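You operate a simulated robot arm through the tools that you are given. There is no shell and no other tool. Be economical: measure what you need, move in short steps, check, and stop when the job is done.

You run a simulated two-armed robot. Do the job below in one go: nothing can be reset, and whatever is moved stays where it is left.

TASK
Free the small wheel, brush the tray bed clean, clamp the wheel in again.
Fine: hold the tray for the stop; rest the wheel on the yellow outline; lay the brush back. Set down upright: hand brush. What is to be rubbed or washed off counts as gone when no trace of it is left.

Only the result counts: the job must be done as asked and must still hold three seconds after the hand-in. Knocking over, shifting, dropping, spilling or breaking anything else fails it.

THE ROBOT
Two 7-joint arms with two-finger parallel grippers on one trunk, on a base that drives. Base frame: it is fixed to the floor where the robot stands at the start and does not move with it; the origin is under the middle of the robot, x ahead of it, y to its left, z up. Lengths are in m, angles in rad, forces in N, time in s.
The left shoulder is at the start at [0.07, 0.163, 1.145], the right one opposite. With the tool pointing down near the work surface each hand reaches from about 0.38 to 0.88 m from the robot's upright axis, wherever it stands, measured 20 degrees to its own side. Places, roughly: bed of the flat steel tray [0.6, 0.1, 0.8]; hand brush (22x5x7 cm) [0.4, -0.3, 0.8]; red stop [0.6, 0, 0.8]; yellow outline on the island table [0.6, -0.5, 0.8]. Payload 3.43 kg a hand.
Tool frame (each hand has its own): the origin (TCP) lies between the finger pads and is the grasp point; the fingertips stand 0.034 m ahead of it; z points along the fingers, y is the line along which they close. Largest opening 0.128 m; finger width 0.024, thickness 0.012; the body of the gripper, 0.048 by 0.13 m, starts 0.096 m behind the TCP.
Orientation is that of the tool frame in the base frame, as [roll, pitch, yaw] about the fixed x, y, z axes, in that order (R = Rz(yaw) Ry(pitch) Rx(roll)). With the fingers straight down and closing along the base's y, the tool's x points along the base's -x, its y along +y and its z along -z.

THE INTERFACE
- The arms move only by the tool send_rows. It takes "left_motion", "right_motion" or both (then of equal length, played together; a hand with none holds still); each is a list of rows, each a list of 3 entries, a list of its own where there are three numbers: the shift along the tool's x, y, z in m, then the turn, a rotation vector about the tool's x, y, z in rad, then the finger opening in m, from 0 to 0.128. In form: [[[dx, dy, dz], [wx, wy, wz], grip], ...]. A call has 1 to 8 rows; each row shifts and turns the commanded pose from where the row before left it, along the tool's axes as they then stand. Rows are played at 5 a second. More than 0.05 m and 0.15 rad between two rows, or a gripper value outside its range, and nothing of the call is played. Where a pose cannot be reached the arm comes as near as it can. A force on the tool above 40 N (or 10 N above the force at the start of the call, whichever is more), or a blocked arm, ends the call early, and 0.2 s more pass. The fingers move at their own pace (about 0.153 m/s each) and stop on an object; they squeeze with about 30 N. The grip force told is the motor's: it shows also when the fingers shut on nothing. Time passes only in rows, and 0.2 s behind the last, so rows that do not move let the fingers close. It gives the time, the measured TCP pose, the force on the tool (base axes), the opening and the grip force at its end, in the units of the frame above (readings bear some noise), with the torque about the TCP (base axes, N m) and any sound that the robot's microphone picked up.
- Cameras (640 x 400 px; columns grow to the right, rows downward): "scene" is now at [0.1293, -0.0033, 1.3572]; the picture's right is [-0.07, -1.00, 0.00], its down [-0.71, 0.05, -0.71] and it looks along [0.70, -0.05, -0.71] (base axes); focal length 274 px, centre (320, 200). "left" rides on the left gripper at [0.076, 0.011, -0.16] in its tool frame; the picture's right is [-0.15, 0.99, 0.00], its down [-0.88, -0.13, -0.46] and it looks along [-0.45, -0.07, 0.89] (tool axes); focal length 234 px, centre (320, 200). "right" rides on the right gripper at [0.076, -0.011, -0.16] in its tool frame; the picture's right is [0.15, 0.99, 0.00], its down [-0.88, 0.13, -0.46] and it looks along [-0.45, 0.07, 0.89] (tool axes); focal length 234 px, centre (320, 200).
- snapshot(camera): a new picture of that camera. No time passes.
- raise_lower(by): slides the trunk up (or, below 0, down) by that many m; the arms and the scene camera ride with it, the base frame stays. It gives what a move gives, with no picture.
- steer(legs): drives the robot by 1 to 6 legs, each [ahead, left, turn to the left] in m, m and rad, along the robot's own axes; the way and the turn of a leg run together, so that a leg with both is an arc; at most 1.5 m and 3.142 rad a leg. The arms and the cameras ride along, it lands a little off, and it stops where it bumps. It gives what a move gives.
- head_to(pan, tilt): turns the head with the scene camera to pan (to the left, within 1.501 rad either way) and tilt (down, from -0.506 to 1.204), counted from straight ahead of the robot. It gives what a move gives.
- locate(camera, pixels): for up to 12 pixels [column, row] of the newest picture of that camera ("zoom" is the newest enlarged one), the place [x, y, z] in the base frame of the surface seen there, good to about 0.003 m. No time passes.
- enlarge(camera, box): a new picture of the part [left, top, right, bottom] of that camera's present view, enlarged. No time passes.
- finish_job(): hands the job in; it is judged then, once.

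Go step by step. Measure first, check grasps and placings, and put right what went wrong. The budget is 80 turns and 62 pictures, counting those below and the enlarged ones. Unless the task says otherwise, let go and move clear before handing in, and close with one line.

The tools are called after ">>>" as name(argument=value, ...) on one line, values as JSON. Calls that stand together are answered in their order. send_rows: Moves the arms, as the interface text tells. Its arguments: {"type":"object","properties":{"left_motion":{"type":"array"},"right_motion":{"type":"array"}},"required":[]} The other tools are called the same way: raise_lower (by) slides the trunk up or down; steer (legs) drives the base; head_to (pan, tilt) turns the head that bears the scene camera; snapshot (camera) takes a picture; locate (camera, pixels) gives the place of the surface under pixels of a picture; enlarge (camera, box) takes an enlarged picture of a part of a camera's view; finish_job () hands the job in.

At the start:

```text
time_s: 0.0
left_tcp_pos: [0.623, 0.1212, 1.0882]
left_tool_rot: [-3.141, 0.001, -3.139]
left_contact_force: [-1.2, -0.9, 0.2]
left_moment: [0.02, 0.01, 0.01]
left_finger_gap: 0.1279
left_grasp_force: 0.0
right_tcp_pos: [0.4483, -0.2651, 1.0661]
right_tool_rot: [-3.141, 0.0, -3.141]
right_contact_force: [0.2, -0.5, -0.3]
right_moment: [0.0, 0.0, 0.01]
right_finger_gap: 0.128
right_grasp_force: 0.1
trunk travel left (down, up): [-0.625, 0.315]
robot x, y, heading: [0.0009, 0.0008, 0.001]
head pan, tilt: [-0.065, 0.785]
```

scene: 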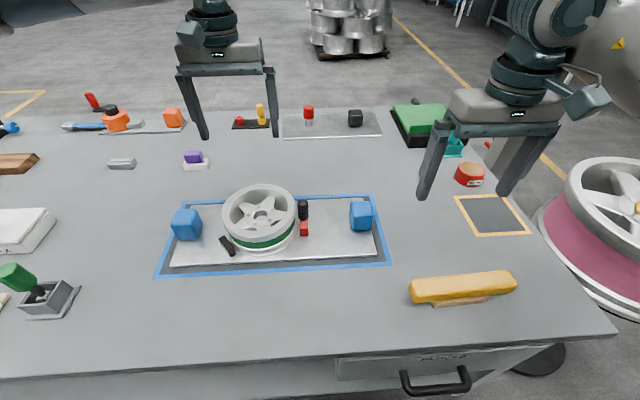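
right: 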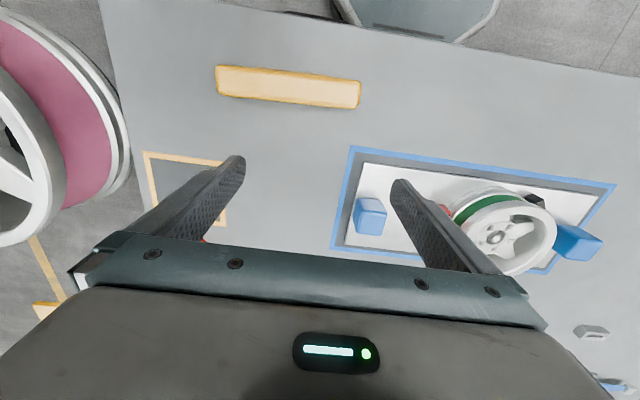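
left: 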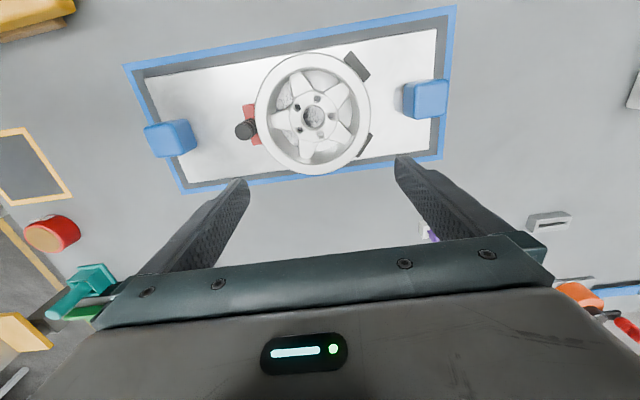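

The pictures show a wheel on the tray between two black rests and a red stop with a black knob (scene 303,215). I'll take closer views.

>>> enlarge(camera="scene", box=[150, 170, 400, 290])

>>> enlarge(camera="left", box=[120, 0, 470, 200])

>>> enlarge(camera="scene", box=[390, 140, 550, 320])

```text
2.56 times, centred on (275, 230) of scene
```

zoom: 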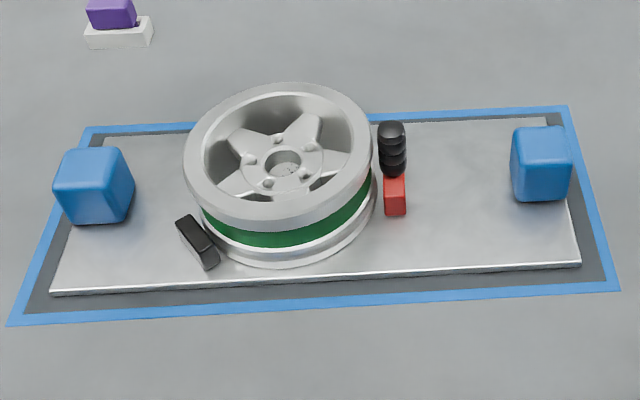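

```text
1.83 times, centred on (295, 100) of left
```

zoom: 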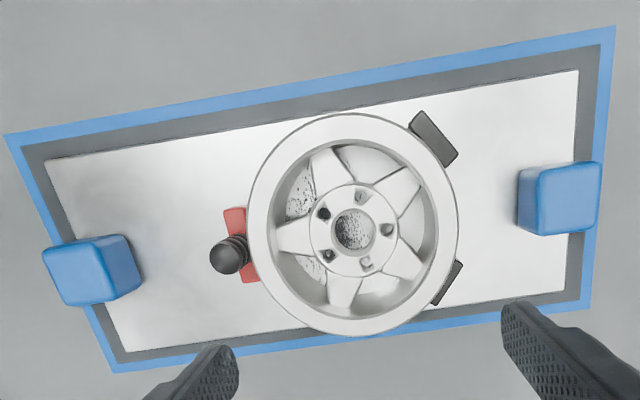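

```text
2.22 times, centred on (470, 230) of scene
```

zoom: 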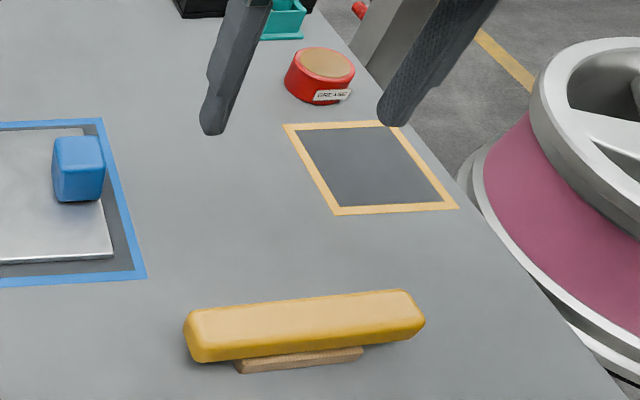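

I'll measure wheel, stop, blue handles, rests, brush and outline in the scene view.

>>> snapshot(camera="scene")

>>> locate(camera="scene", pixels=[[223, 208], [296, 208], [260, 187], [254, 230], [303, 203], [304, 226], [185, 215], [362, 205], [171, 267], [378, 256], [221, 241], [265, 247]])

>>> locate(camera="scene", pixels=[[411, 288], [517, 280], [463, 279], [465, 301], [440, 304], [488, 298], [454, 197], [505, 196], [532, 233], [475, 236], [360, 230], [185, 240]])

>>> locate(camera="left", pixels=[[313, 117], [257, 118], [369, 105], [302, 58], [324, 172], [246, 130], [249, 110], [258, 142], [357, 66], [364, 145], [168, 138], [427, 98]])

```text
55 pictures are left
```

scene: 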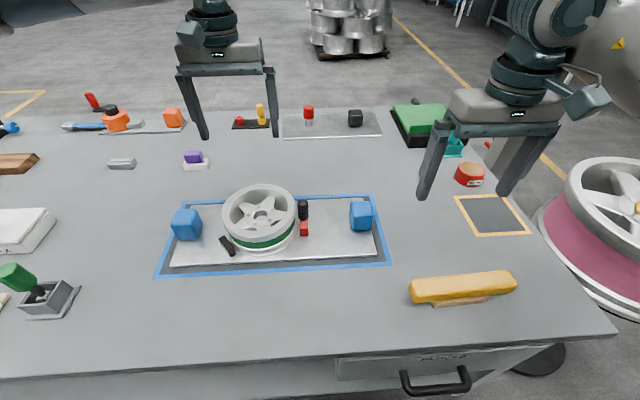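

```text
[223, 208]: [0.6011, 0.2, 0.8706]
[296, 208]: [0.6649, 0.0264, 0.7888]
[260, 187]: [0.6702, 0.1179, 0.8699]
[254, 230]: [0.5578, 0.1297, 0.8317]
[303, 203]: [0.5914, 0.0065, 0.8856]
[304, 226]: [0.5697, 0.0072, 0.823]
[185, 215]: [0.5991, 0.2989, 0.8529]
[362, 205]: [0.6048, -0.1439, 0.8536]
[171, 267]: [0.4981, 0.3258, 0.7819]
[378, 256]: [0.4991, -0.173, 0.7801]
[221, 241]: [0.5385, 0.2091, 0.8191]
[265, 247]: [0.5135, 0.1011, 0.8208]
```

```text
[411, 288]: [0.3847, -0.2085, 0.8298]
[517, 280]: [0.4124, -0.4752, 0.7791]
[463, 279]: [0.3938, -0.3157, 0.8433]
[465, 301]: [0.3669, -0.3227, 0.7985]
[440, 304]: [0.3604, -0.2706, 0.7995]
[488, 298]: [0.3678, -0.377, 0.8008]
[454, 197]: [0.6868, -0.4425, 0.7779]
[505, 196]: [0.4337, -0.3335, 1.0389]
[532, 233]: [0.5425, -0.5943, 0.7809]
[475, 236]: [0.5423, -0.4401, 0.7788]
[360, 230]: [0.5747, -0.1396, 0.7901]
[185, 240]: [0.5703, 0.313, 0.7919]
```

```text
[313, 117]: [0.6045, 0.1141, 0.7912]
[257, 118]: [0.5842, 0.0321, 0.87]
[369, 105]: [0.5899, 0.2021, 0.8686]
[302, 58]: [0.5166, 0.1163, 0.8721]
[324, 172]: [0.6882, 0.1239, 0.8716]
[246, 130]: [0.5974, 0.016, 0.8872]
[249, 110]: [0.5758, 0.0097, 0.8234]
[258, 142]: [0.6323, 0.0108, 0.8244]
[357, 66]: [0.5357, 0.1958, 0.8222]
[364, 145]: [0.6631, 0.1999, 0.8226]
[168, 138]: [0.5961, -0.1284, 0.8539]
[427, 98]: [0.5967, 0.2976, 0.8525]
```

The wheel is about 0.172 m across at (0.603, 0.117), the knob near (0.596, 0.012), and blue handles at y≈0.30 and −0.14. I'll zoom the wheel centre and the stop.

>>> enlarge(camera="left", box=[220, 45, 380, 180])

>>> locate(camera="zoom", pixels=[[103, 342], [85, 345], [120, 340], [115, 260], [170, 390], [235, 300], [375, 288], [420, 200], [515, 270], [455, 435], [300, 380], [340, 170]])

```text
2.96 times, centred on (300, 112) of left
```

zoom: 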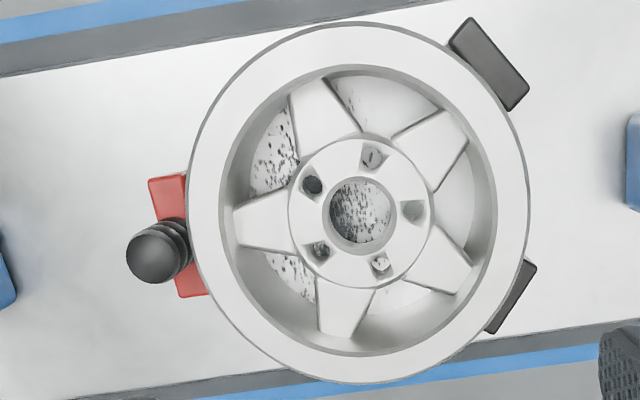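

```text
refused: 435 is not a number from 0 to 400
```

>>> locate(camera="zoom", pixels=[[155, 260], [172, 235], [165, 185], [195, 285], [260, 222], [330, 110], [435, 140], [440, 265], [345, 310], [350, 145], [205, 200], [360, 372]])

>>> locate(camera="zoom", pixels=[[240, 225], [490, 200], [340, 350], [355, 70], [290, 210], [435, 205], [360, 280], [360, 210], [280, 150], [300, 275], [410, 290], [470, 210]])

```text
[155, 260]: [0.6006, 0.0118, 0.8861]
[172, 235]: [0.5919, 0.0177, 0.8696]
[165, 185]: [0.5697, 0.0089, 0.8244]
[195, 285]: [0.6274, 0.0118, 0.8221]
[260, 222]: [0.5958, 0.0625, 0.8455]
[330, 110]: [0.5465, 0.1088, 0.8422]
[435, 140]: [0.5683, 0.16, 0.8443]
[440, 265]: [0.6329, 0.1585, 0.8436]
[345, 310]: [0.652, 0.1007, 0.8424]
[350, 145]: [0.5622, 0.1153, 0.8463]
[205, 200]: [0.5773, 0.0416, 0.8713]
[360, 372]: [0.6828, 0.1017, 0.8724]
```

```text
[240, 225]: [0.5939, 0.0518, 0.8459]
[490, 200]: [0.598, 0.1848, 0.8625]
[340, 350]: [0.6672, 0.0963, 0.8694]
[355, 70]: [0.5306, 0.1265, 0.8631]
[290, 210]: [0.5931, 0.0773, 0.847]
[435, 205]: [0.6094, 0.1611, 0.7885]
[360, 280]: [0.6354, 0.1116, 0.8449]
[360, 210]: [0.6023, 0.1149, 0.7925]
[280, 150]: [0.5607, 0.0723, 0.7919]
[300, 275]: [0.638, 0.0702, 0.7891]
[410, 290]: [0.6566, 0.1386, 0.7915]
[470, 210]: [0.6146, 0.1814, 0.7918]
```

Plan: left hand holds the left blue handle; right hand, turned to close along x, draws the knob toward −y. First the approach.

>>> send_rows(left_motion=[[[0.0065, 0.0445, 0], [0, 0, 0], 0.128], [[0.0065, 0.0445, 0], [0, 0, 0], 0.128], [[0.0065, 0.0445, 0], [0, 0, 0], 0.128], [[0.0065, 0.0445, 0], [0, 0, 0], 0.128], [[0, 0, 0.045], [0, 0, 0], 0.128], [[0, 0, 0.045], [0, 0, 0], 0.128], [[0, 0, 0.045], [0, 0, 0], 0.128], [[0, 0, 0.04], [0, 0, 0], 0.128]], right_motion=[[[0, 0, 0], [0, 0, -0.1428], 0.128], [[0, 0, 0], [0, 0, -0.1428], 0.128], [[0, 0, 0], [0, 0, -0.1428], 0.128], [[0, 0, 0], [0, 0, -0.1428], 0.128], [[0, 0, 0], [0, 0, -0.1428], 0.128], [[0, 0, 0], [0, 0, -0.1428], 0.128], [[0, 0, 0], [0, 0, -0.1428], 0.128], [[0, 0, 0], [0, 0, -0.1428], 0.128]])

```text
time_s: 1.8
left_tcp_pos: [0.5975, 0.3003, 0.9134]
left_tool_rot: [3.14, -0.001, -3.14]
left_contact_force: [-0.1, 0.3, 0.3]
left_moment: [0.02, 0.0, -0.01]
left_finger_gap: 0.128
left_grasp_force: 0.1
right_tcp_pos: [0.4486, -0.2646, 1.0661]
right_tool_rot: [3.14, 0.0, -1.996]
right_contact_force: [0.9, 0.3, -0.3]
right_moment: [-0.01, 0.03, -0.02]
right_finger_gap: 0.128
right_grasp_force: 0.1
trunk travel left (down, up): [-0.625, 0.315]
robot x, y, heading: [-0.0005, -0.0022, -0.001]
head pan, tilt: [-0.065, 0.785]
```

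Orientation is turning as expected. Left goes down and closes on the handle; right finishes its turn and starts towards the knob.

>>> send_rows(left_motion=[[[0, 0, 0.026], [0, 0, 0], 0.128], [[0, 0, 0.026], [0, 0, 0], 0.128], [[0, 0, 0.026], [0, 0, 0], 0.128], [[0, 0, 0], [0, 0, 0], 0.128], [[0, 0, 0], [0, 0, 0], 0.07], [[0, 0, 0], [0, 0, 0], 0.06], [[0, 0, 0], [0, 0, 0], 0.06], [[0, 0, 0], [0, 0, 0], 0.06]], right_motion=[[[0, 0, 0], [0, 0, -0.1417], 0.128], [[0, 0, 0], [0, 0, -0.1417], 0.128], [[0, 0, 0], [0, 0, -0.1417], 0.128], [[-0.04, -0.025, 0], [0, 0, 0], 0.128], [[-0.04, -0.025, 0], [0, 0, 0], 0.128], [[-0.04, -0.025, 0], [0, 0, 0], 0.128], [[-0.04, -0.025, 0], [0, 0, 0], 0.128], [[-0.04, -0.025, 0], [0, 0, 0], 0.128]])

>>> snapshot(camera="left")

>>> snapshot(camera="scene")

```text
time_s: 3.6
left_tcp_pos: [0.5977, 0.302, 0.8342]
left_tool_rot: [-3.14, 0.001, -3.141]
left_contact_force: [0.3, -0.6, -0.7]
left_moment: [-0.02, -0.01, -0.02]
left_finger_gap: 0.06
left_grasp_force: 0.0
right_tcp_pos: [0.4883, -0.0051, 1.0643]
right_tool_rot: [3.141, -0.001, -1.578]
right_contact_force: [-0.2, -0.1, 0.3]
right_moment: [0.01, 0.01, -0.01]
right_finger_gap: 0.128
right_grasp_force: 0.1
right hand out of reach, approached as far as the arm can: row 1, 2, 3, 6, 7, 8
trunk travel left (down, up): [-0.625, 0.315]
robot x, y, heading: [0.003, 0.0033, -0.0]
head pan, tilt: [-0.065, 0.785]
```

```text
53 pictures are left
```

left: 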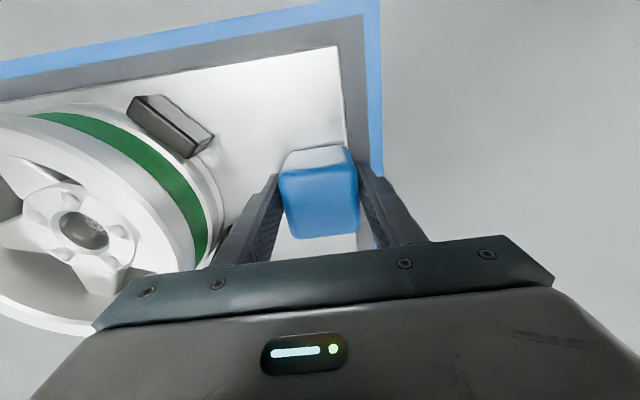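

```text
52 pictures are left
```

scene: 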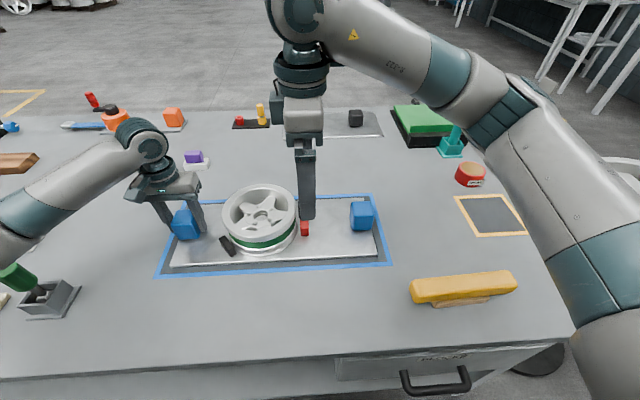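

The left fingers stand at 0.060 around the blue handle but read no force yet; the right arm reports reach limits at this wrist angle. I'll close the left fully and test the right one with a lower pose toward the knob.

>>> send_rows(left_motion=[[[0, 0, 0], [0, 0, 0], 0.03], [[0, 0, 0], [0, 0, 0], 0.03], [[0, 0, 0], [0, 0, 0], 0.03]], right_motion=[[[0, -0.02, 0.03], [0, 0, 0], 0.128], [[0, -0.02, 0.03], [0, 0, 0], 0.128], [[0, 0, 0], [0, 0, 0], 0.128]])

```text
time_s: 4.4
left_tcp_pos: [0.5978, 0.3009, 0.8332]
left_tool_rot: [3.141, 0.002, -3.141]
left_contact_force: [-0.1, 1.2, 0.0]
left_moment: [0.31, -0.31, 0.33]
left_finger_gap: 0.0548
left_grasp_force: 29.8
right_tcp_pos: [0.4859, -0.0201, 1.0514]
right_tool_rot: [3.141, 0.0, -1.579]
right_contact_force: [0.1, 0.2, -0.8]
right_moment: [-0.03, 0.0, 0.0]
right_finger_gap: 0.1278
right_grasp_force: 0.1
right hand out of reach, approached as far as the arm can: row 1, 2
trunk travel left (down, up): [-0.625, 0.315]
robot x, y, heading: [-0.001, -0.0006, -0.005]
head pan, tilt: [-0.065, 0.785]
```

Left grips the handle (29.8 N). I'll turn the right hand the other way round to yaw +π/2.

>>> send_rows(right_motion=[[[0, 0, 0], [0, 0, 0.148], 0.128], [[0, 0, 0], [0, 0, 0.148], 0.128], [[0, 0, 0], [0, 0, 0.148], 0.128], [[0, 0, 0], [0, 0, 0.148], 0.128], [[0, 0, 0], [0, 0, 0.148], 0.128], [[0, 0, 0], [0, 0, 0.148], 0.128], [[0, 0, 0], [0, 0, 0.148], 0.128], [[0, 0, 0], [0, 0, 0.148], 0.128]])

>>> send_rows(right_motion=[[[0, 0, 0], [0, 0, 0.148], 0.128], [[0, 0, 0], [0, 0, 0.148], 0.128], [[0, 0, 0], [0, 0, 0.148], 0.128], [[0, 0, 0], [0, 0, 0.148], 0.128], [[0, 0, 0], [0, 0, 0.148], 0.128], [[0, 0, 0], [0, 0, 0.148], 0.128], [[0, 0, 0], [0, 0, 0.148], 0.128], [[0, 0, 0], [0, 0, 0.148], 0.128]])

```text
time_s: 6.2
left_tcp_pos: [0.5983, 0.3005, 0.8338]
left_tool_rot: [3.14, -0.002, -3.14]
left_contact_force: [-1.9, 1.0, -0.4]
left_moment: [0.32, 0.07, -0.08]
left_finger_gap: 0.0548
left_grasp_force: 30.3
right_tcp_pos: [0.4857, -0.0197, 1.0545]
right_tool_rot: [-3.141, 0.0, -2.762]
right_contact_force: [-0.4, -1.2, 0.5]
right_moment: [0.0, -0.02, -0.02]
right_finger_gap: 0.1278
right_grasp_force: 0.1
trunk travel left (down, up): [-0.625, 0.315]
robot x, y, heading: [0.0058, -0.001, -0.004]
head pan, tilt: [-0.065, 0.785]
```

```text
time_s: 8.0
left_tcp_pos: [0.5974, 0.3001, 0.8343]
left_tool_rot: [3.141, 0.0, -3.141]
left_contact_force: [-2.3, 0.2, 0.0]
left_moment: [0.18, 0.17, -0.33]
left_finger_gap: 0.055
left_grasp_force: 29.6
right_tcp_pos: [0.4856, -0.0205, 1.0549]
right_tool_rot: [-3.14, 0.002, 2.339]
right_contact_force: [0.5, -0.9, -0.5]
right_moment: [-0.02, 0.03, -0.01]
right_finger_gap: 0.1282
right_grasp_force: 0.1
trunk travel left (down, up): [-0.625, 0.315]
robot x, y, heading: [0.0003, 0.0023, 0.002]
head pan, tilt: [-0.065, 0.785]
```

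>>> send_rows(right_motion=[[[0, 0, 0], [0, 0, 0.128], 0.128], [[0, 0, 0], [0, 0, 0.128], 0.128], [[0, 0, 0], [0, 0, 0.128], 0.128], [[0, 0, 0], [0, 0, 0.128], 0.128], [[0, 0, 0], [0, 0, 0.128], 0.128], [[0, 0, 0], [0, 0, 0.128], 0.128], [[0.016, 0.045, 0], [0, 0, 0], 0.128], [[0.014, 0.045, 0], [0, 0, 0], 0.08]])

>>> snapshot(camera="right")

```text
time_s: 9.8
left_tcp_pos: [0.5991, 0.2996, 0.8344]
left_tool_rot: [3.14, -0.001, 3.14]
left_contact_force: [0.8, 1.4, -0.2]
left_moment: [-0.06, 0.64, -0.53]
left_finger_gap: 0.0551
left_grasp_force: 30.1
right_tcp_pos: [0.5772, 0.0124, 1.0546]
right_tool_rot: [3.141, 0.0, 1.572]
right_contact_force: [-0.4, -0.4, -0.4]
right_moment: [0.02, 0.04, 0.02]
right_finger_gap: 0.08
right_grasp_force: 0.0
trunk travel left (down, up): [-0.625, 0.315]
robot x, y, heading: [0.0015, 0.003, -0.002]
head pan, tilt: [-0.065, 0.785]
```

```text
51 pictures are left
```

right: 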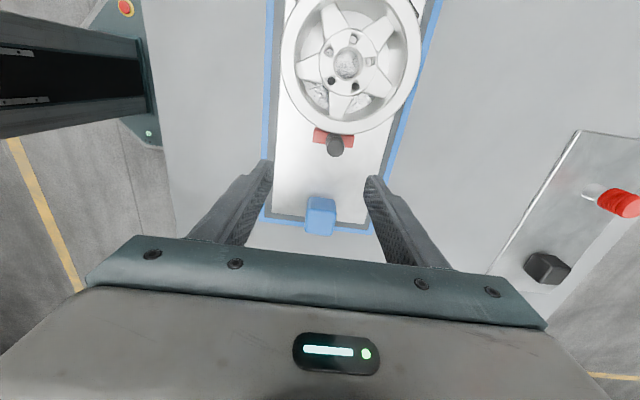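

Now reachable. The right view shows the knob at (335,146); measure it.

>>> enlarge(camera="right", box=[270, 100, 400, 180])

>>> locate(camera="right", pixels=[[335, 147], [330, 147], [340, 147], [335, 154], [318, 137], [352, 140], [335, 132], [358, 127], [310, 121]])

```text
4.92 times, centred on (335, 140) of right
```

zoom: 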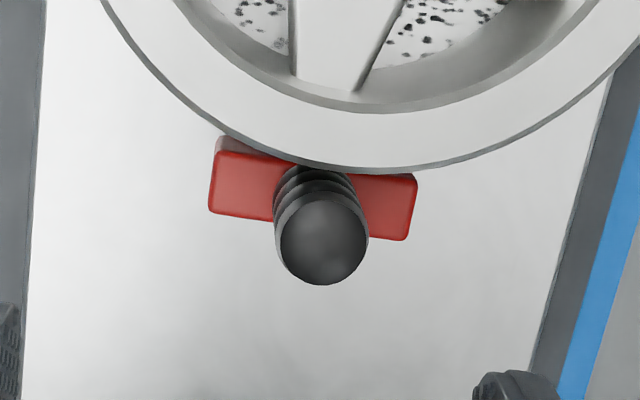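

```text
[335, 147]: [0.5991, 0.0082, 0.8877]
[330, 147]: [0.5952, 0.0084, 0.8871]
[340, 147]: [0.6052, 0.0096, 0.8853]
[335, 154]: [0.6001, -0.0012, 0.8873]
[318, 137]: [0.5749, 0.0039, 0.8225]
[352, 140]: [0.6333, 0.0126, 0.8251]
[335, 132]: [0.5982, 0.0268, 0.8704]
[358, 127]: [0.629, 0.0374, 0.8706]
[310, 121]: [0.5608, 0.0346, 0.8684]
```

Knob centre ≈ (0.5995, 0.0075), top 0.887. Descend with fingers astride and grip.

>>> send_rows(right_motion=[[[-0.006, 0.0223, 0], [0, 0, 0], 0.07], [[0, 0, 0.048], [0, 0, 0], 0.07], [[0, 0, 0.048], [0, 0, 0], 0.07], [[0, 0, 0.048], [0, 0, 0], 0.07], [[0, 0, 0.047], [0, 0, 0], 0.07], [[0, 0, 0], [0, 0, 0], 0.0], [[0, 0, 0], [0, 0, 0], 0.0], [[0, 0, 0], [0, 0, 0], 0.0]])

>>> snapshot(camera="right")

```text
time_s: 11.6
left_tcp_pos: [0.5981, 0.2997, 0.8345]
left_tool_rot: [-3.142, 0.0, 3.14]
left_contact_force: [-7.0, 2.4, -0.1]
left_moment: [-0.08, -0.44, -1.25]
left_finger_gap: 0.0549
left_grasp_force: 29.9
right_tcp_pos: [0.5993, 0.0053, 0.8604]
right_tool_rot: [-3.14, 0.001, 1.573]
right_contact_force: [7.5, -1.3, -0.4]
right_moment: [0.18, -0.28, -0.26]
right_finger_gap: 0.0279
right_grasp_force: 30.2
trunk travel left (down, up): [-0.625, 0.315]
robot x, y, heading: [-0.0031, -0.0024, -0.001]
head pan, tilt: [-0.065, 0.785]
```

```text
49 pictures are left
```

right: 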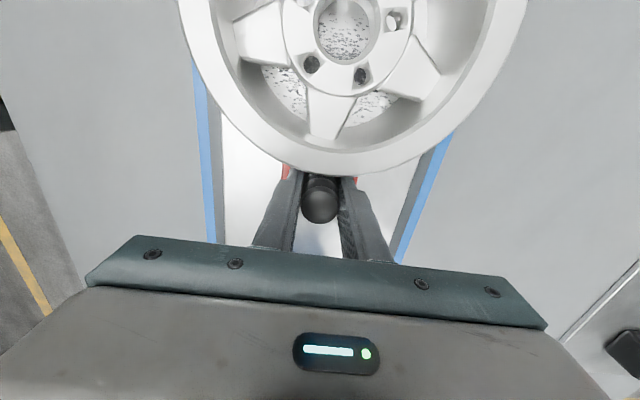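

Knob gripped (0.028 wide). Pull gently toward −y.

>>> send_rows(right_motion=[[[-0.008, 0, 0], [0, 0, 0], 0.0], [[-0.008, 0, 0], [0, 0, 0], 0.0], [[-0.008, 0, 0], [0, 0, 0], 0.0], [[0, 0, 0], [0, 0, 0], 0.0]])

>>> enlarge(camera="scene", box=[150, 170, 400, 290])

```text
time_s: 12.6
left_tcp_pos: [0.5985, 0.2982, 0.8341]
left_tool_rot: [-3.14, 0.002, -3.14]
left_contact_force: [-1.5, -15.2, 0.7]
left_moment: [-0.75, -0.21, -0.66]
left_finger_gap: 0.055
left_grasp_force: 29.9
right_tcp_pos: [0.5984, -0.0187, 0.862]
right_tool_rot: [-3.141, -0.001, 1.575]
right_contact_force: [1.7, 14.0, -4.1]
right_moment: [0.5, -0.16, 0.05]
right_finger_gap: 0.0277
right_grasp_force: 29.5
trunk travel left (down, up): [-0.625, 0.315]
robot x, y, heading: [-0.0019, 0.0009, -0.004]
head pan, tilt: [-0.065, 0.785]
```

```text
2.56 times, centred on (275, 230) of scene
```

zoom: 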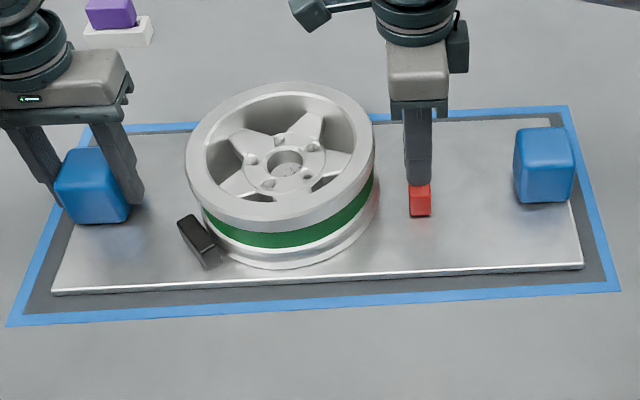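

The stop slid 24 mm with 14 N while the tray held. Pull 25 mm more for room.

>>> send_rows(right_motion=[[[-0.008, 0, 0], [0, 0, 0], 0.0], [[-0.008, 0, 0], [0, 0, 0], 0.0], [[-0.008, 0, 0], [0, 0, 0], 0.0], [[0, 0, 0], [0, 0, 0], 0.0]])

```text
time_s: 13.6
left_tcp_pos: [0.5996, 0.2996, 0.8338]
left_tool_rot: [-3.141, 0.001, -3.141]
left_contact_force: [-1.5, -12.3, 5.7]
left_moment: [-1.4, -0.41, -0.89]
left_finger_gap: 0.055
left_grasp_force: 30.1
right_tcp_pos: [0.5979, -0.044, 0.8628]
right_tool_rot: [-3.138, 0.0, 1.572]
right_contact_force: [1.8, 11.7, -8.5]
right_moment: [-0.57, -0.2, 0.0]
right_finger_gap: 0.0276
right_grasp_force: 29.1
trunk travel left (down, up): [-0.625, 0.315]
robot x, y, heading: [0.0014, 0.0014, 0.003]
head pan, tilt: [-0.065, 0.785]
```

Stop is drawn back about 5 cm. Release both hands and lift clear.

>>> send_rows(left_motion=[[[0, 0, 0], [0, 0, 0], 0.03], [[0, 0, 0], [0, 0, 0], 0.09], [[0, 0, 0], [0, 0, 0], 0.09], [[0, 0, -0.045], [0, 0, 0], 0.09], [[0, 0, -0.045], [0, 0, 0], 0.09], [[0, 0, -0.045], [0, 0, 0], 0.09], [[0, 0, -0.045], [0, 0, 0], 0.09], [[0, 0.04, 0], [0, 0, 0], 0.09]], right_motion=[[[0, 0, 0], [0, 0, 0], 0.06], [[0, 0, 0], [0, 0, 0], 0.07], [[0, 0, -0.04], [0, 0, 0], 0.07], [[0, 0, -0.045], [0, 0, 0], 0.07], [[0, 0, -0.045], [0, 0, 0], 0.07], [[0, 0, -0.045], [0, 0, 0], 0.07], [[0.045, 0, 0], [0, 0, 0.0], 0.07], [[0.045, 0, 0], [0, 0, 0], 0.07]])

>>> snapshot(camera="right")

>>> snapshot(camera="scene")

```text
time_s: 15.4
left_tcp_pos: [0.5932, 0.3429, 1.0132]
left_tool_rot: [-3.14, 0.001, -3.14]
left_contact_force: [-0.4, -0.1, -0.7]
left_moment: [-0.09, 0.0, 0.0]
left_finger_gap: 0.09
left_grasp_force: 0.1
right_tcp_pos: [0.5961, 0.0514, 1.0397]
right_tool_rot: [3.14, 0.005, 1.571]
right_contact_force: [0.4, -0.1, 0.7]
right_moment: [-0.05, 0.02, -0.03]
right_finger_gap: 0.0701
right_grasp_force: 0.0
trunk travel left (down, up): [-0.625, 0.315]
robot x, y, heading: [-0.0002, 0.0004, -0.008]
head pan, tilt: [-0.065, 0.785]
```

```text
47 pictures are left
```

right: 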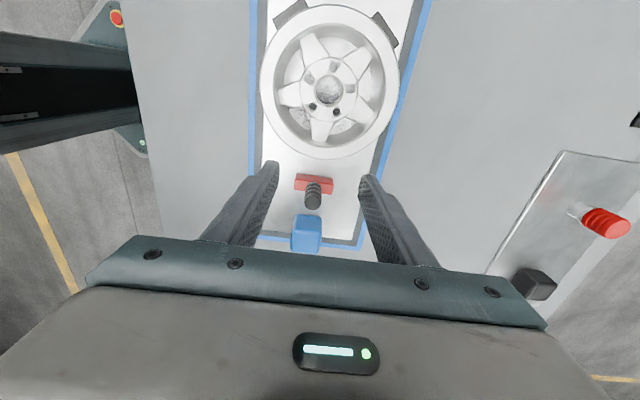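

```text
46 pictures are left
```

scene: 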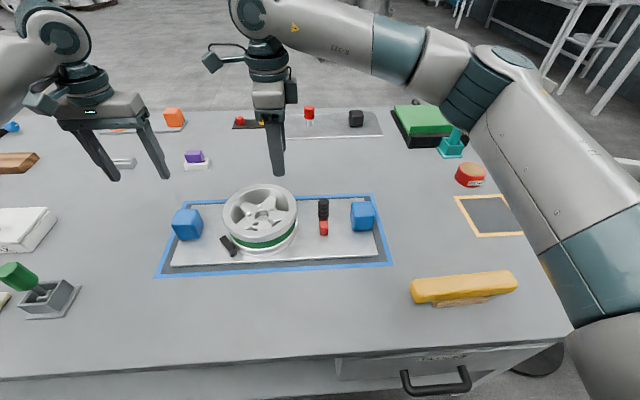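

Both clear. Measure the wheel bore and gaps from the right camera.

>>> enlarge(camera="right", box=[250, 0, 410, 100])

>>> locate(camera="right", pixels=[[329, 89], [315, 87], [344, 90], [329, 75], [362, 107], [371, 113], [356, 104], [265, 85], [397, 90], [321, 128], [328, 157], [382, 70]])

```text
4.00 times, centred on (330, 50) of right
```

zoom: 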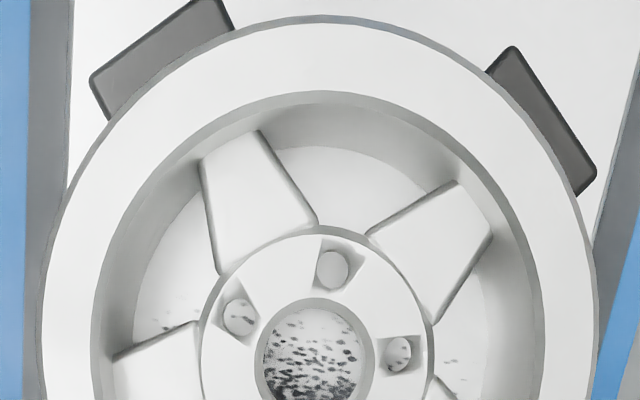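

```text
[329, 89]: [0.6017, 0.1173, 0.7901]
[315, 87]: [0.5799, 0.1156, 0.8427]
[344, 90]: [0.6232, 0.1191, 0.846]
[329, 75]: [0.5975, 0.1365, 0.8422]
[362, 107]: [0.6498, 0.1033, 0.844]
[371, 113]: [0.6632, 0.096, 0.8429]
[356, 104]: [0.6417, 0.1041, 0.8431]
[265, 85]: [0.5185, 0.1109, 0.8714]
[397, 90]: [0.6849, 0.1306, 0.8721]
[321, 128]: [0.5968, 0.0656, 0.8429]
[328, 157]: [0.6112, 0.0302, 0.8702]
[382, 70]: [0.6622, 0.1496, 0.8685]
```

Wheel centre ≈ (0.6015, 0.117); a gap between spokes lies at ~17° from +x. I'll place one finger in the bore and one in that gap, astride the hub wall.

>>> send_rows(right_motion=[[[0.0366, 0.0152, 0], [0, 0, 0], 0.042], [[0.0366, 0.0152, 0], [0, 0, 0], 0.042], [[0, 0, 0], [0, 0, -0.1485], 0.042], [[0, 0, 0], [0, 0, -0.1485], 0.042], [[0, 0, 0.04], [0, 0, 0], 0.042], [[0, 0, 0.04], [0, 0, 0], 0.042], [[0, 0, 0.04], [0, 0, 0], 0.042], [[0, 0, 0], [0, 0, 0], 0.042]])

>>> snapshot(camera="right")

>>> enlarge(camera="scene", box=[200, 140, 330, 260])

```text
time_s: 17.2
left_tcp_pos: [0.5944, 0.3387, 1.0144]
left_tool_rot: [-3.14, -0.002, -3.139]
left_contact_force: [0.0, -0.4, 0.3]
left_moment: [0.01, 0.0, -0.01]
left_finger_gap: 0.0899
left_grasp_force: 0.0
right_tcp_pos: [0.6294, 0.12, 0.9167]
right_tool_rot: [-3.141, 0.0, 1.871]
right_contact_force: [-0.3, 0.1, 0.4]
right_moment: [-0.03, 0.01, -0.01]
right_finger_gap: 0.0422
right_grasp_force: 0.1
trunk travel left (down, up): [-0.625, 0.315]
robot x, y, heading: [-0.0026, 0.0049, -0.002]
head pan, tilt: [-0.065, 0.785]
```

```text
44 pictures are left
```

right: 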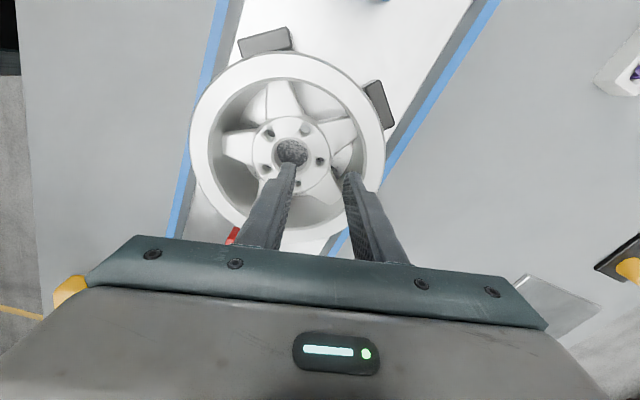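

```text
3.33 times, centred on (265, 200) of scene
```

zoom: 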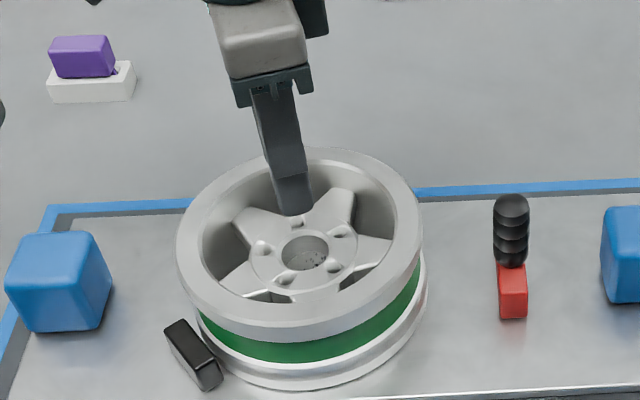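

>>> locate(camera="right", pixels=[[291, 150], [278, 138], [305, 138], [277, 158], [311, 164], [338, 170], [334, 185], [341, 160], [332, 150], [255, 140], [320, 136], [192, 130]])

>>> enlarge(camera="right", box=[220, 90, 380, 220])

```text
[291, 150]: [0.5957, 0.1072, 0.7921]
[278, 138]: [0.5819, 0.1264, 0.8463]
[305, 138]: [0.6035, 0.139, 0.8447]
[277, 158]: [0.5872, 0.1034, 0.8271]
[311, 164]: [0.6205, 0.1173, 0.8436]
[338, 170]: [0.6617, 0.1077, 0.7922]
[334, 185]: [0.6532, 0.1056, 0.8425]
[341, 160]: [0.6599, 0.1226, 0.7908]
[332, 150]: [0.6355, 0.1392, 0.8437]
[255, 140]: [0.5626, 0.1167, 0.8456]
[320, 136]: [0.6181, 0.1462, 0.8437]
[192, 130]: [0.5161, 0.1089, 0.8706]
```

```text
3.08 times, centred on (300, 155) of right
```

zoom: 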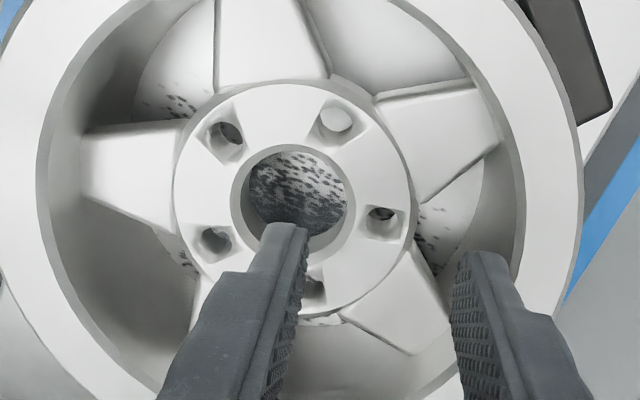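

Gap bisector is nearer 11°, so I'll turn slightly, correct 2–3 mm and descend gently.

>>> send_rows(right_motion=[[[0.003, -0.002, 0], [0, 0, 0.1], 0.042], [[0, 0, 0.02], [0, 0, 0], 0.042], [[0, 0, 0.015], [0, 0, 0], 0.042], [[0, 0, 0.015], [0, 0, 0], 0.042], [[0, 0, 0.015], [0, 0, 0], 0.042], [[0, 0, 0.015], [0, 0, 0], 0.042], [[0, 0, 0], [0, 0, 0], 0.042]])

>>> snapshot(camera="right")

```text
time_s: 18.8
left_tcp_pos: [0.5948, 0.3393, 1.0143]
left_tool_rot: [-3.141, 0.001, -3.14]
left_contact_force: [0.1, 0.0, 0.6]
left_moment: [0.02, 0.03, 0.01]
left_finger_gap: 0.09
left_grasp_force: 0.0
right_tcp_pos: [0.6243, 0.1223, 0.8376]
right_tool_rot: [3.141, -0.002, 1.77]
right_contact_force: [0.1, 1.1, 1.0]
right_moment: [0.04, -0.01, 0.03]
right_finger_gap: 0.0419
right_grasp_force: 0.1
trunk travel left (down, up): [-0.625, 0.315]
robot x, y, heading: [0.0017, 0.0042, 0.0]
head pan, tilt: [-0.065, 0.785]
```

```text
41 pictures are left
```

right: 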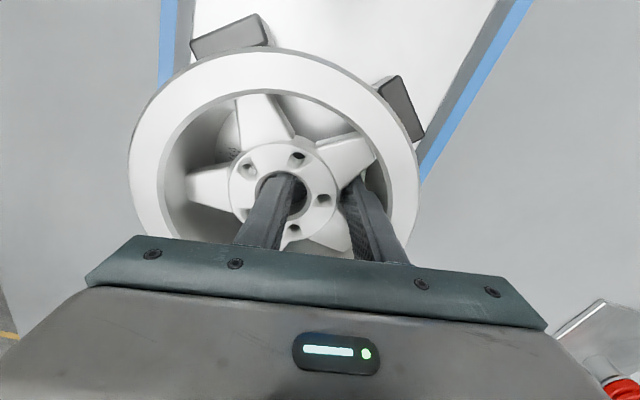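

The fingers went in cleanly, one in the bore and one in the gap. Close, then lift a little to feel the weight.

>>> send_rows(right_motion=[[[0, 0, 0], [0, 0, 0], 0.0], [[0, 0, 0], [0, 0, 0], 0.0], [[0, 0, 0], [0, 0, 0], 0.0], [[0, 0, -0.01], [0, 0, 0], 0.0], [[0, 0, -0.01], [0, 0, 0], 0.0], [[0, 0, -0.01], [0, 0, 0], 0.0], [[0, 0, 0], [0, 0, 0], 0.0]])

>>> snapshot(camera="scene")

```text
time_s: 20.4
left_tcp_pos: [0.5945, 0.3394, 1.0132]
left_tool_rot: [3.141, 0.0, -3.141]
left_contact_force: [0.3, 0.5, 0.3]
left_moment: [0.03, 0.0, -0.03]
left_finger_gap: 0.09
left_grasp_force: 0.1
right_tcp_pos: [0.6258, 0.1208, 0.8675]
right_tool_rot: [-3.138, -0.001, 1.769]
right_contact_force: [-0.1, 0.1, -0.2]
right_moment: [0.17, -0.18, 0.0]
right_finger_gap: 0.0326
right_grasp_force: 30.4
trunk travel left (down, up): [-0.625, 0.315]
robot x, y, heading: [-0.0013, -0.0009, 0.001]
head pan, tilt: [-0.065, 0.785]
```

```text
40 pictures are left
```

scene: 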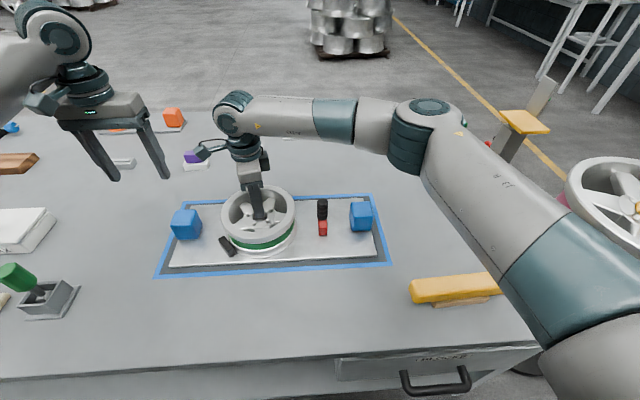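

TCP rose 3 cm but the force shows almost no weight; check whether the wheel came along.

>>> enlarge(camera="scene", box=[150, 160, 400, 290])

>>> snapshot(camera="right")

```text
2.56 times, centred on (275, 225) of scene
```

zoom: 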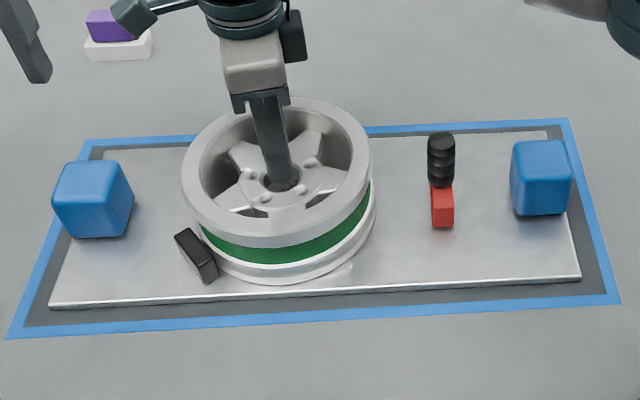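

```text
38 pictures are left
```

right: 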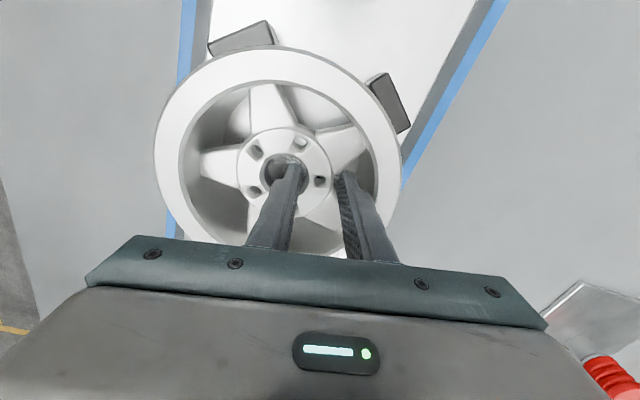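

The fingers slipped off the hub while the wheel stayed. I'll go back down, regrip and lift only a few mm to read the load.

>>> send_rows(right_motion=[[[0, 0, 0], [0, 0, 0], 0.042], [[0, 0, 0], [0, 0, 0], 0.042], [[0, 0, 0.015], [0, 0, 0], 0.042], [[0, 0, 0.017], [0, 0, 0], 0.042], [[0, 0, 0], [0, 0, 0], 0.0], [[0, 0, 0], [0, 0, 0], 0.0], [[0, 0, 0], [0, 0, 0], 0.0], [[0, 0, 0], [0, 0, 0], 0.0]])

>>> send_rows(right_motion=[[[0, 0, -0.005], [0, 0, 0], 0.0]])

>>> send_rows(right_motion=[[[0, 0, -0.005], [0, 0, 0], 0.0]])

>>> enlarge(camera="right", box=[140, 30, 440, 260])

```text
time_s: 22.2
left_tcp_pos: [0.5947, 0.3389, 1.0149]
left_tool_rot: [3.141, -0.001, -3.139]
left_contact_force: [0.0, 0.2, 0.4]
left_moment: [0.03, -0.01, 0.0]
left_finger_gap: 0.09
left_grasp_force: 0.0
right_tcp_pos: [0.6265, 0.122, 0.8363]
right_tool_rot: [3.14, 0.0, 1.77]
right_contact_force: [7.1, -0.4, 11.1]
right_moment: [-0.22, -0.04, 0.19]
right_finger_gap: 0.0328
right_grasp_force: 30.2
trunk travel left (down, up): [-0.625, 0.315]
robot x, y, heading: [0.0013, -0.0015, -0.001]
head pan, tilt: [-0.065, 0.785]
```

```text
time_s: 22.6
left_tcp_pos: [0.596, 0.3397, 1.0137]
left_tool_rot: [-3.141, -0.001, -3.138]
left_contact_force: [0.0, -0.1, 0.2]
left_moment: [0.0, -0.02, -0.03]
left_finger_gap: 0.09
left_grasp_force: 0.0
right_tcp_pos: [0.6245, 0.1218, 0.8375]
right_tool_rot: [-3.137, 0.003, 1.772]
right_contact_force: [0.6, -0.6, -0.4]
right_moment: [0.03, -0.18, -0.05]
right_finger_gap: 0.0327
right_grasp_force: 29.3
trunk travel left (down, up): [-0.625, 0.315]
robot x, y, heading: [-0.0053, 0.0001, 0.001]
head pan, tilt: [-0.065, 0.785]
```

```text
time_s: 23.0
left_tcp_pos: [0.5935, 0.3398, 1.0139]
left_tool_rot: [-3.141, 0.001, -3.138]
left_contact_force: [-1.2, 0.1, 0.2]
left_moment: [0.02, 0.02, -0.02]
left_finger_gap: 0.0901
left_grasp_force: 0.1
right_tcp_pos: [0.6246, 0.1211, 0.8442]
right_tool_rot: [-3.14, 0.0, 1.77]
right_contact_force: [-0.8, -0.3, -7.8]
right_moment: [0.04, -0.26, 0.01]
right_finger_gap: 0.0328
right_grasp_force: 29.4
trunk travel left (down, up): [-0.625, 0.315]
robot x, y, heading: [-0.0039, 0.0014, 0.002]
head pan, tilt: [-0.065, 0.785]
```

```text
1.74 times, centred on (290, 145) of right
```

zoom: 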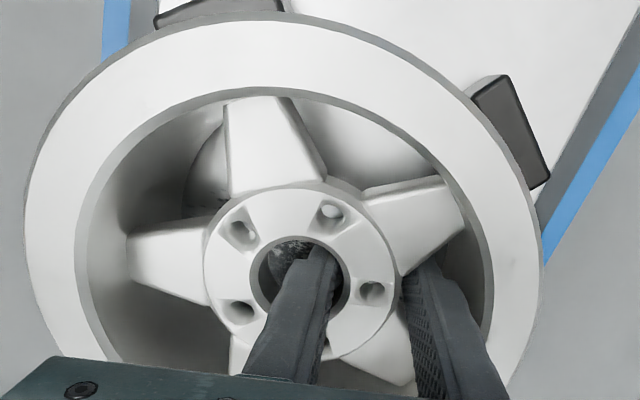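

Load of 7.8 N is building at 8 mm of lift. Go on in small steps and watch.

>>> send_rows(right_motion=[[[0, 0, -0.005], [0, 0, 0], 0.0], [[0, 0, 0], [0, 0, 0], 0.0]])

>>> send_rows(right_motion=[[[0, 0, -0.005], [0, 0, 0], 0.0], [[0, 0, 0], [0, 0, 0], 0.0]])

>>> enlarge(camera="scene", box=[190, 160, 340, 270])

```text
time_s: 23.6
left_tcp_pos: [0.5943, 0.3399, 1.0139]
left_tool_rot: [3.14, 0.0, -3.139]
left_contact_force: [0.3, -0.3, 0.1]
left_moment: [0.0, -0.01, 0.03]
left_finger_gap: 0.0901
left_grasp_force: 0.0
right_tcp_pos: [0.6257, 0.1216, 0.8505]
right_tool_rot: [-3.14, 0.001, 1.77]
right_contact_force: [0.6, 0.3, -8.3]
right_moment: [0.03, -0.22, -0.02]
right_finger_gap: 0.0327
right_grasp_force: 29.9
trunk travel left (down, up): [-0.625, 0.315]
robot x, y, heading: [-0.0017, -0.001, -0.003]
head pan, tilt: [-0.065, 0.785]
```

```text
time_s: 24.2
left_tcp_pos: [0.5951, 0.3406, 1.0141]
left_tool_rot: [3.14, 0.0, -3.14]
left_contact_force: [-0.2, 0.4, -0.4]
left_moment: [0.02, -0.02, -0.01]
left_finger_gap: 0.0901
left_grasp_force: 0.1
right_tcp_pos: [0.6252, 0.1211, 0.856]
right_tool_rot: [-3.14, -0.001, 1.771]
right_contact_force: [0.0, -0.1, -7.9]
right_moment: [0.03, -0.24, -0.03]
right_finger_gap: 0.0328
right_grasp_force: 30.3
trunk travel left (down, up): [-0.625, 0.315]
robot x, y, heading: [0.0028, 0.0007, 0.002]
head pan, tilt: [-0.065, 0.785]
```

```text
3.64 times, centred on (265, 215) of scene
```

zoom: 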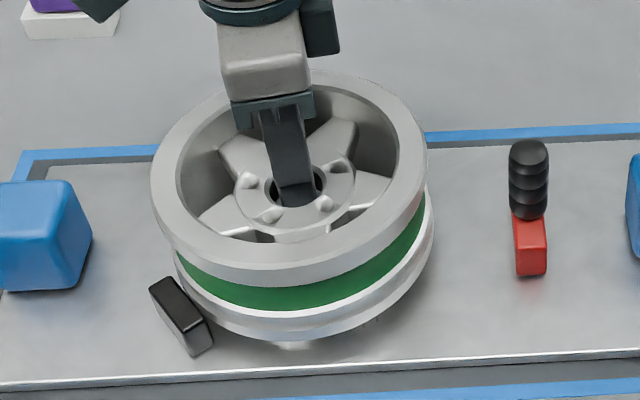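

The wheel is lifted now (8 N, steady). Raise further in small steps and check.

>>> send_rows(right_motion=[[[0, 0, -0.012], [0, 0, 0], 0.0], [[0, 0, -0.012], [0, 0, 0], 0.0], [[0, 0, -0.012], [0, 0, 0], 0.0], [[0, 0, -0.012], [0, 0, 0], 0.0], [[0, 0, -0.012], [0, 0, 0], 0.0], [[0, 0, -0.012], [0, 0, 0], 0.0], [[0, 0, -0.012], [0, 0, 0], 0.0], [[0, 0, 0], [0, 0, 0], 0.0]])

>>> snapshot(camera="scene")

```text
time_s: 26.0
left_tcp_pos: [0.5953, 0.3392, 1.0135]
left_tool_rot: [-3.141, 0.0, -3.139]
left_contact_force: [0.1, 0.2, 0.6]
left_moment: [-0.03, -0.01, 0.04]
left_finger_gap: 0.09
left_grasp_force: 0.0
right_tcp_pos: [0.6255, 0.1226, 0.9415]
right_tool_rot: [-3.139, -0.001, 1.769]
right_contact_force: [-0.7, -0.3, -8.3]
right_moment: [0.05, -0.22, 0.0]
right_finger_gap: 0.0326
right_grasp_force: 30.5
trunk travel left (down, up): [-0.625, 0.315]
robot x, y, heading: [-0.0026, -0.0017, 0.002]
head pan, tilt: [-0.065, 0.785]
```

```text
35 pictures are left
```

scene: 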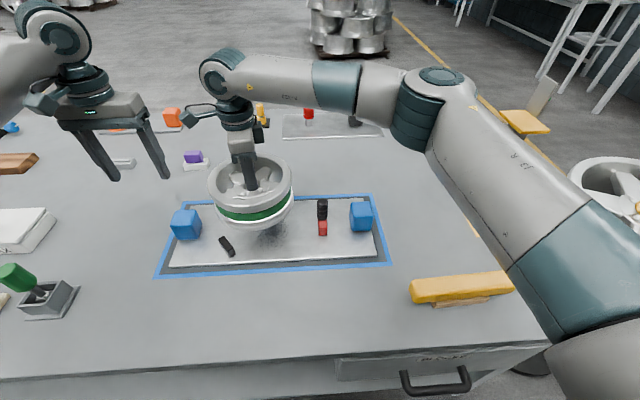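

Lifted well. Raise 3 cm more to clear the knob, then carry toward the outline slowly; also check the red tin near it.

>>> locate(camera="scene", pixels=[[185, 210], [322, 205], [322, 230], [361, 208]])

>>> send_rows(right_motion=[[[0, 0, -0.015], [0, 0, 0], 0.0], [[0, 0, -0.02], [0, 0, 0], 0.0], [[-0.015, -0.0027, 0], [0, 0, 0], 0.0], [[-0.03, -0.00535, 0], [0, 0, 0], 0.0], [[-0.035, -0.00625, 0], [0, 0, 0], 0.0], [[-0.035, -0.00625, 0], [0, 0, 0], 0.0], [[-0.035, -0.00625, 0], [0, 0, 0], 0.0], [[-0.035, -0.00625, 0], [0, 0, 0], 0.0]])

>>> send_rows(right_motion=[[[-0.035, -0.00625, 0], [0, 0, 0], 0.0], [[-0.035, -0.00625, 0], [0, 0, 0], 0.0], [[-0.035, -0.00625, 0], [0, 0, 0], 0.0], [[-0.035, -0.00625, 0], [0, 0, 0], 0.0], [[-0.035, -0.00625, 0], [0, 0, 0], 0.0], [[-0.035, -0.00625, 0], [0, 0, 0], 0.0], [[-0.035, -0.00625, 0], [0, 0, 0], 0.0], [[-0.03, -0.00535, 0], [0, 0, 0], 0.0]])

>>> snapshot(camera="scene")

```text
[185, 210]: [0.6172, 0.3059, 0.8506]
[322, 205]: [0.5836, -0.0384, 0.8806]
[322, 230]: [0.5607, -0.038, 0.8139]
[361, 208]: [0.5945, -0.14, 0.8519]
```

```text
time_s: 27.8
left_tcp_pos: [0.5954, 0.338, 1.0142]
left_tool_rot: [3.14, -0.001, -3.14]
left_contact_force: [-0.6, -0.5, -0.7]
left_moment: [0.01, -0.01, -0.01]
left_finger_gap: 0.0899
left_grasp_force: 0.1
right_tcp_pos: [0.6297, -0.0669, 0.9768]
right_tool_rot: [-3.14, -0.003, 1.771]
right_contact_force: [0.8, -0.1, -8.3]
right_moment: [0.07, -0.23, -0.02]
right_finger_gap: 0.0328
right_grasp_force: 29.9
trunk travel left (down, up): [-0.625, 0.315]
robot x, y, heading: [0.0028, 0.0017, -0.002]
head pan, tilt: [-0.065, 0.785]
```

```text
time_s: 29.6
left_tcp_pos: [0.5942, 0.3386, 1.0142]
left_tool_rot: [3.139, 0.0, -3.139]
left_contact_force: [-0.3, -0.6, 0.1]
left_moment: [0.02, 0.03, -0.02]
left_finger_gap: 0.0899
left_grasp_force: 0.2
right_tcp_pos: [0.6358, -0.3462, 0.9751]
right_tool_rot: [3.141, -0.002, 1.77]
right_contact_force: [0.1, -1.0, -8.1]
right_moment: [0.09, -0.23, 0.0]
right_finger_gap: 0.0326
right_grasp_force: 29.9
trunk travel left (down, up): [-0.625, 0.315]
robot x, y, heading: [-0.0039, 0.0002, -0.002]
head pan, tilt: [-0.065, 0.785]
```

```text
34 pictures are left
```

scene: 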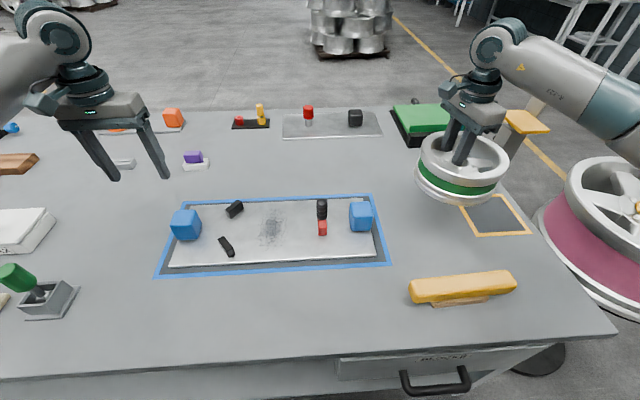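

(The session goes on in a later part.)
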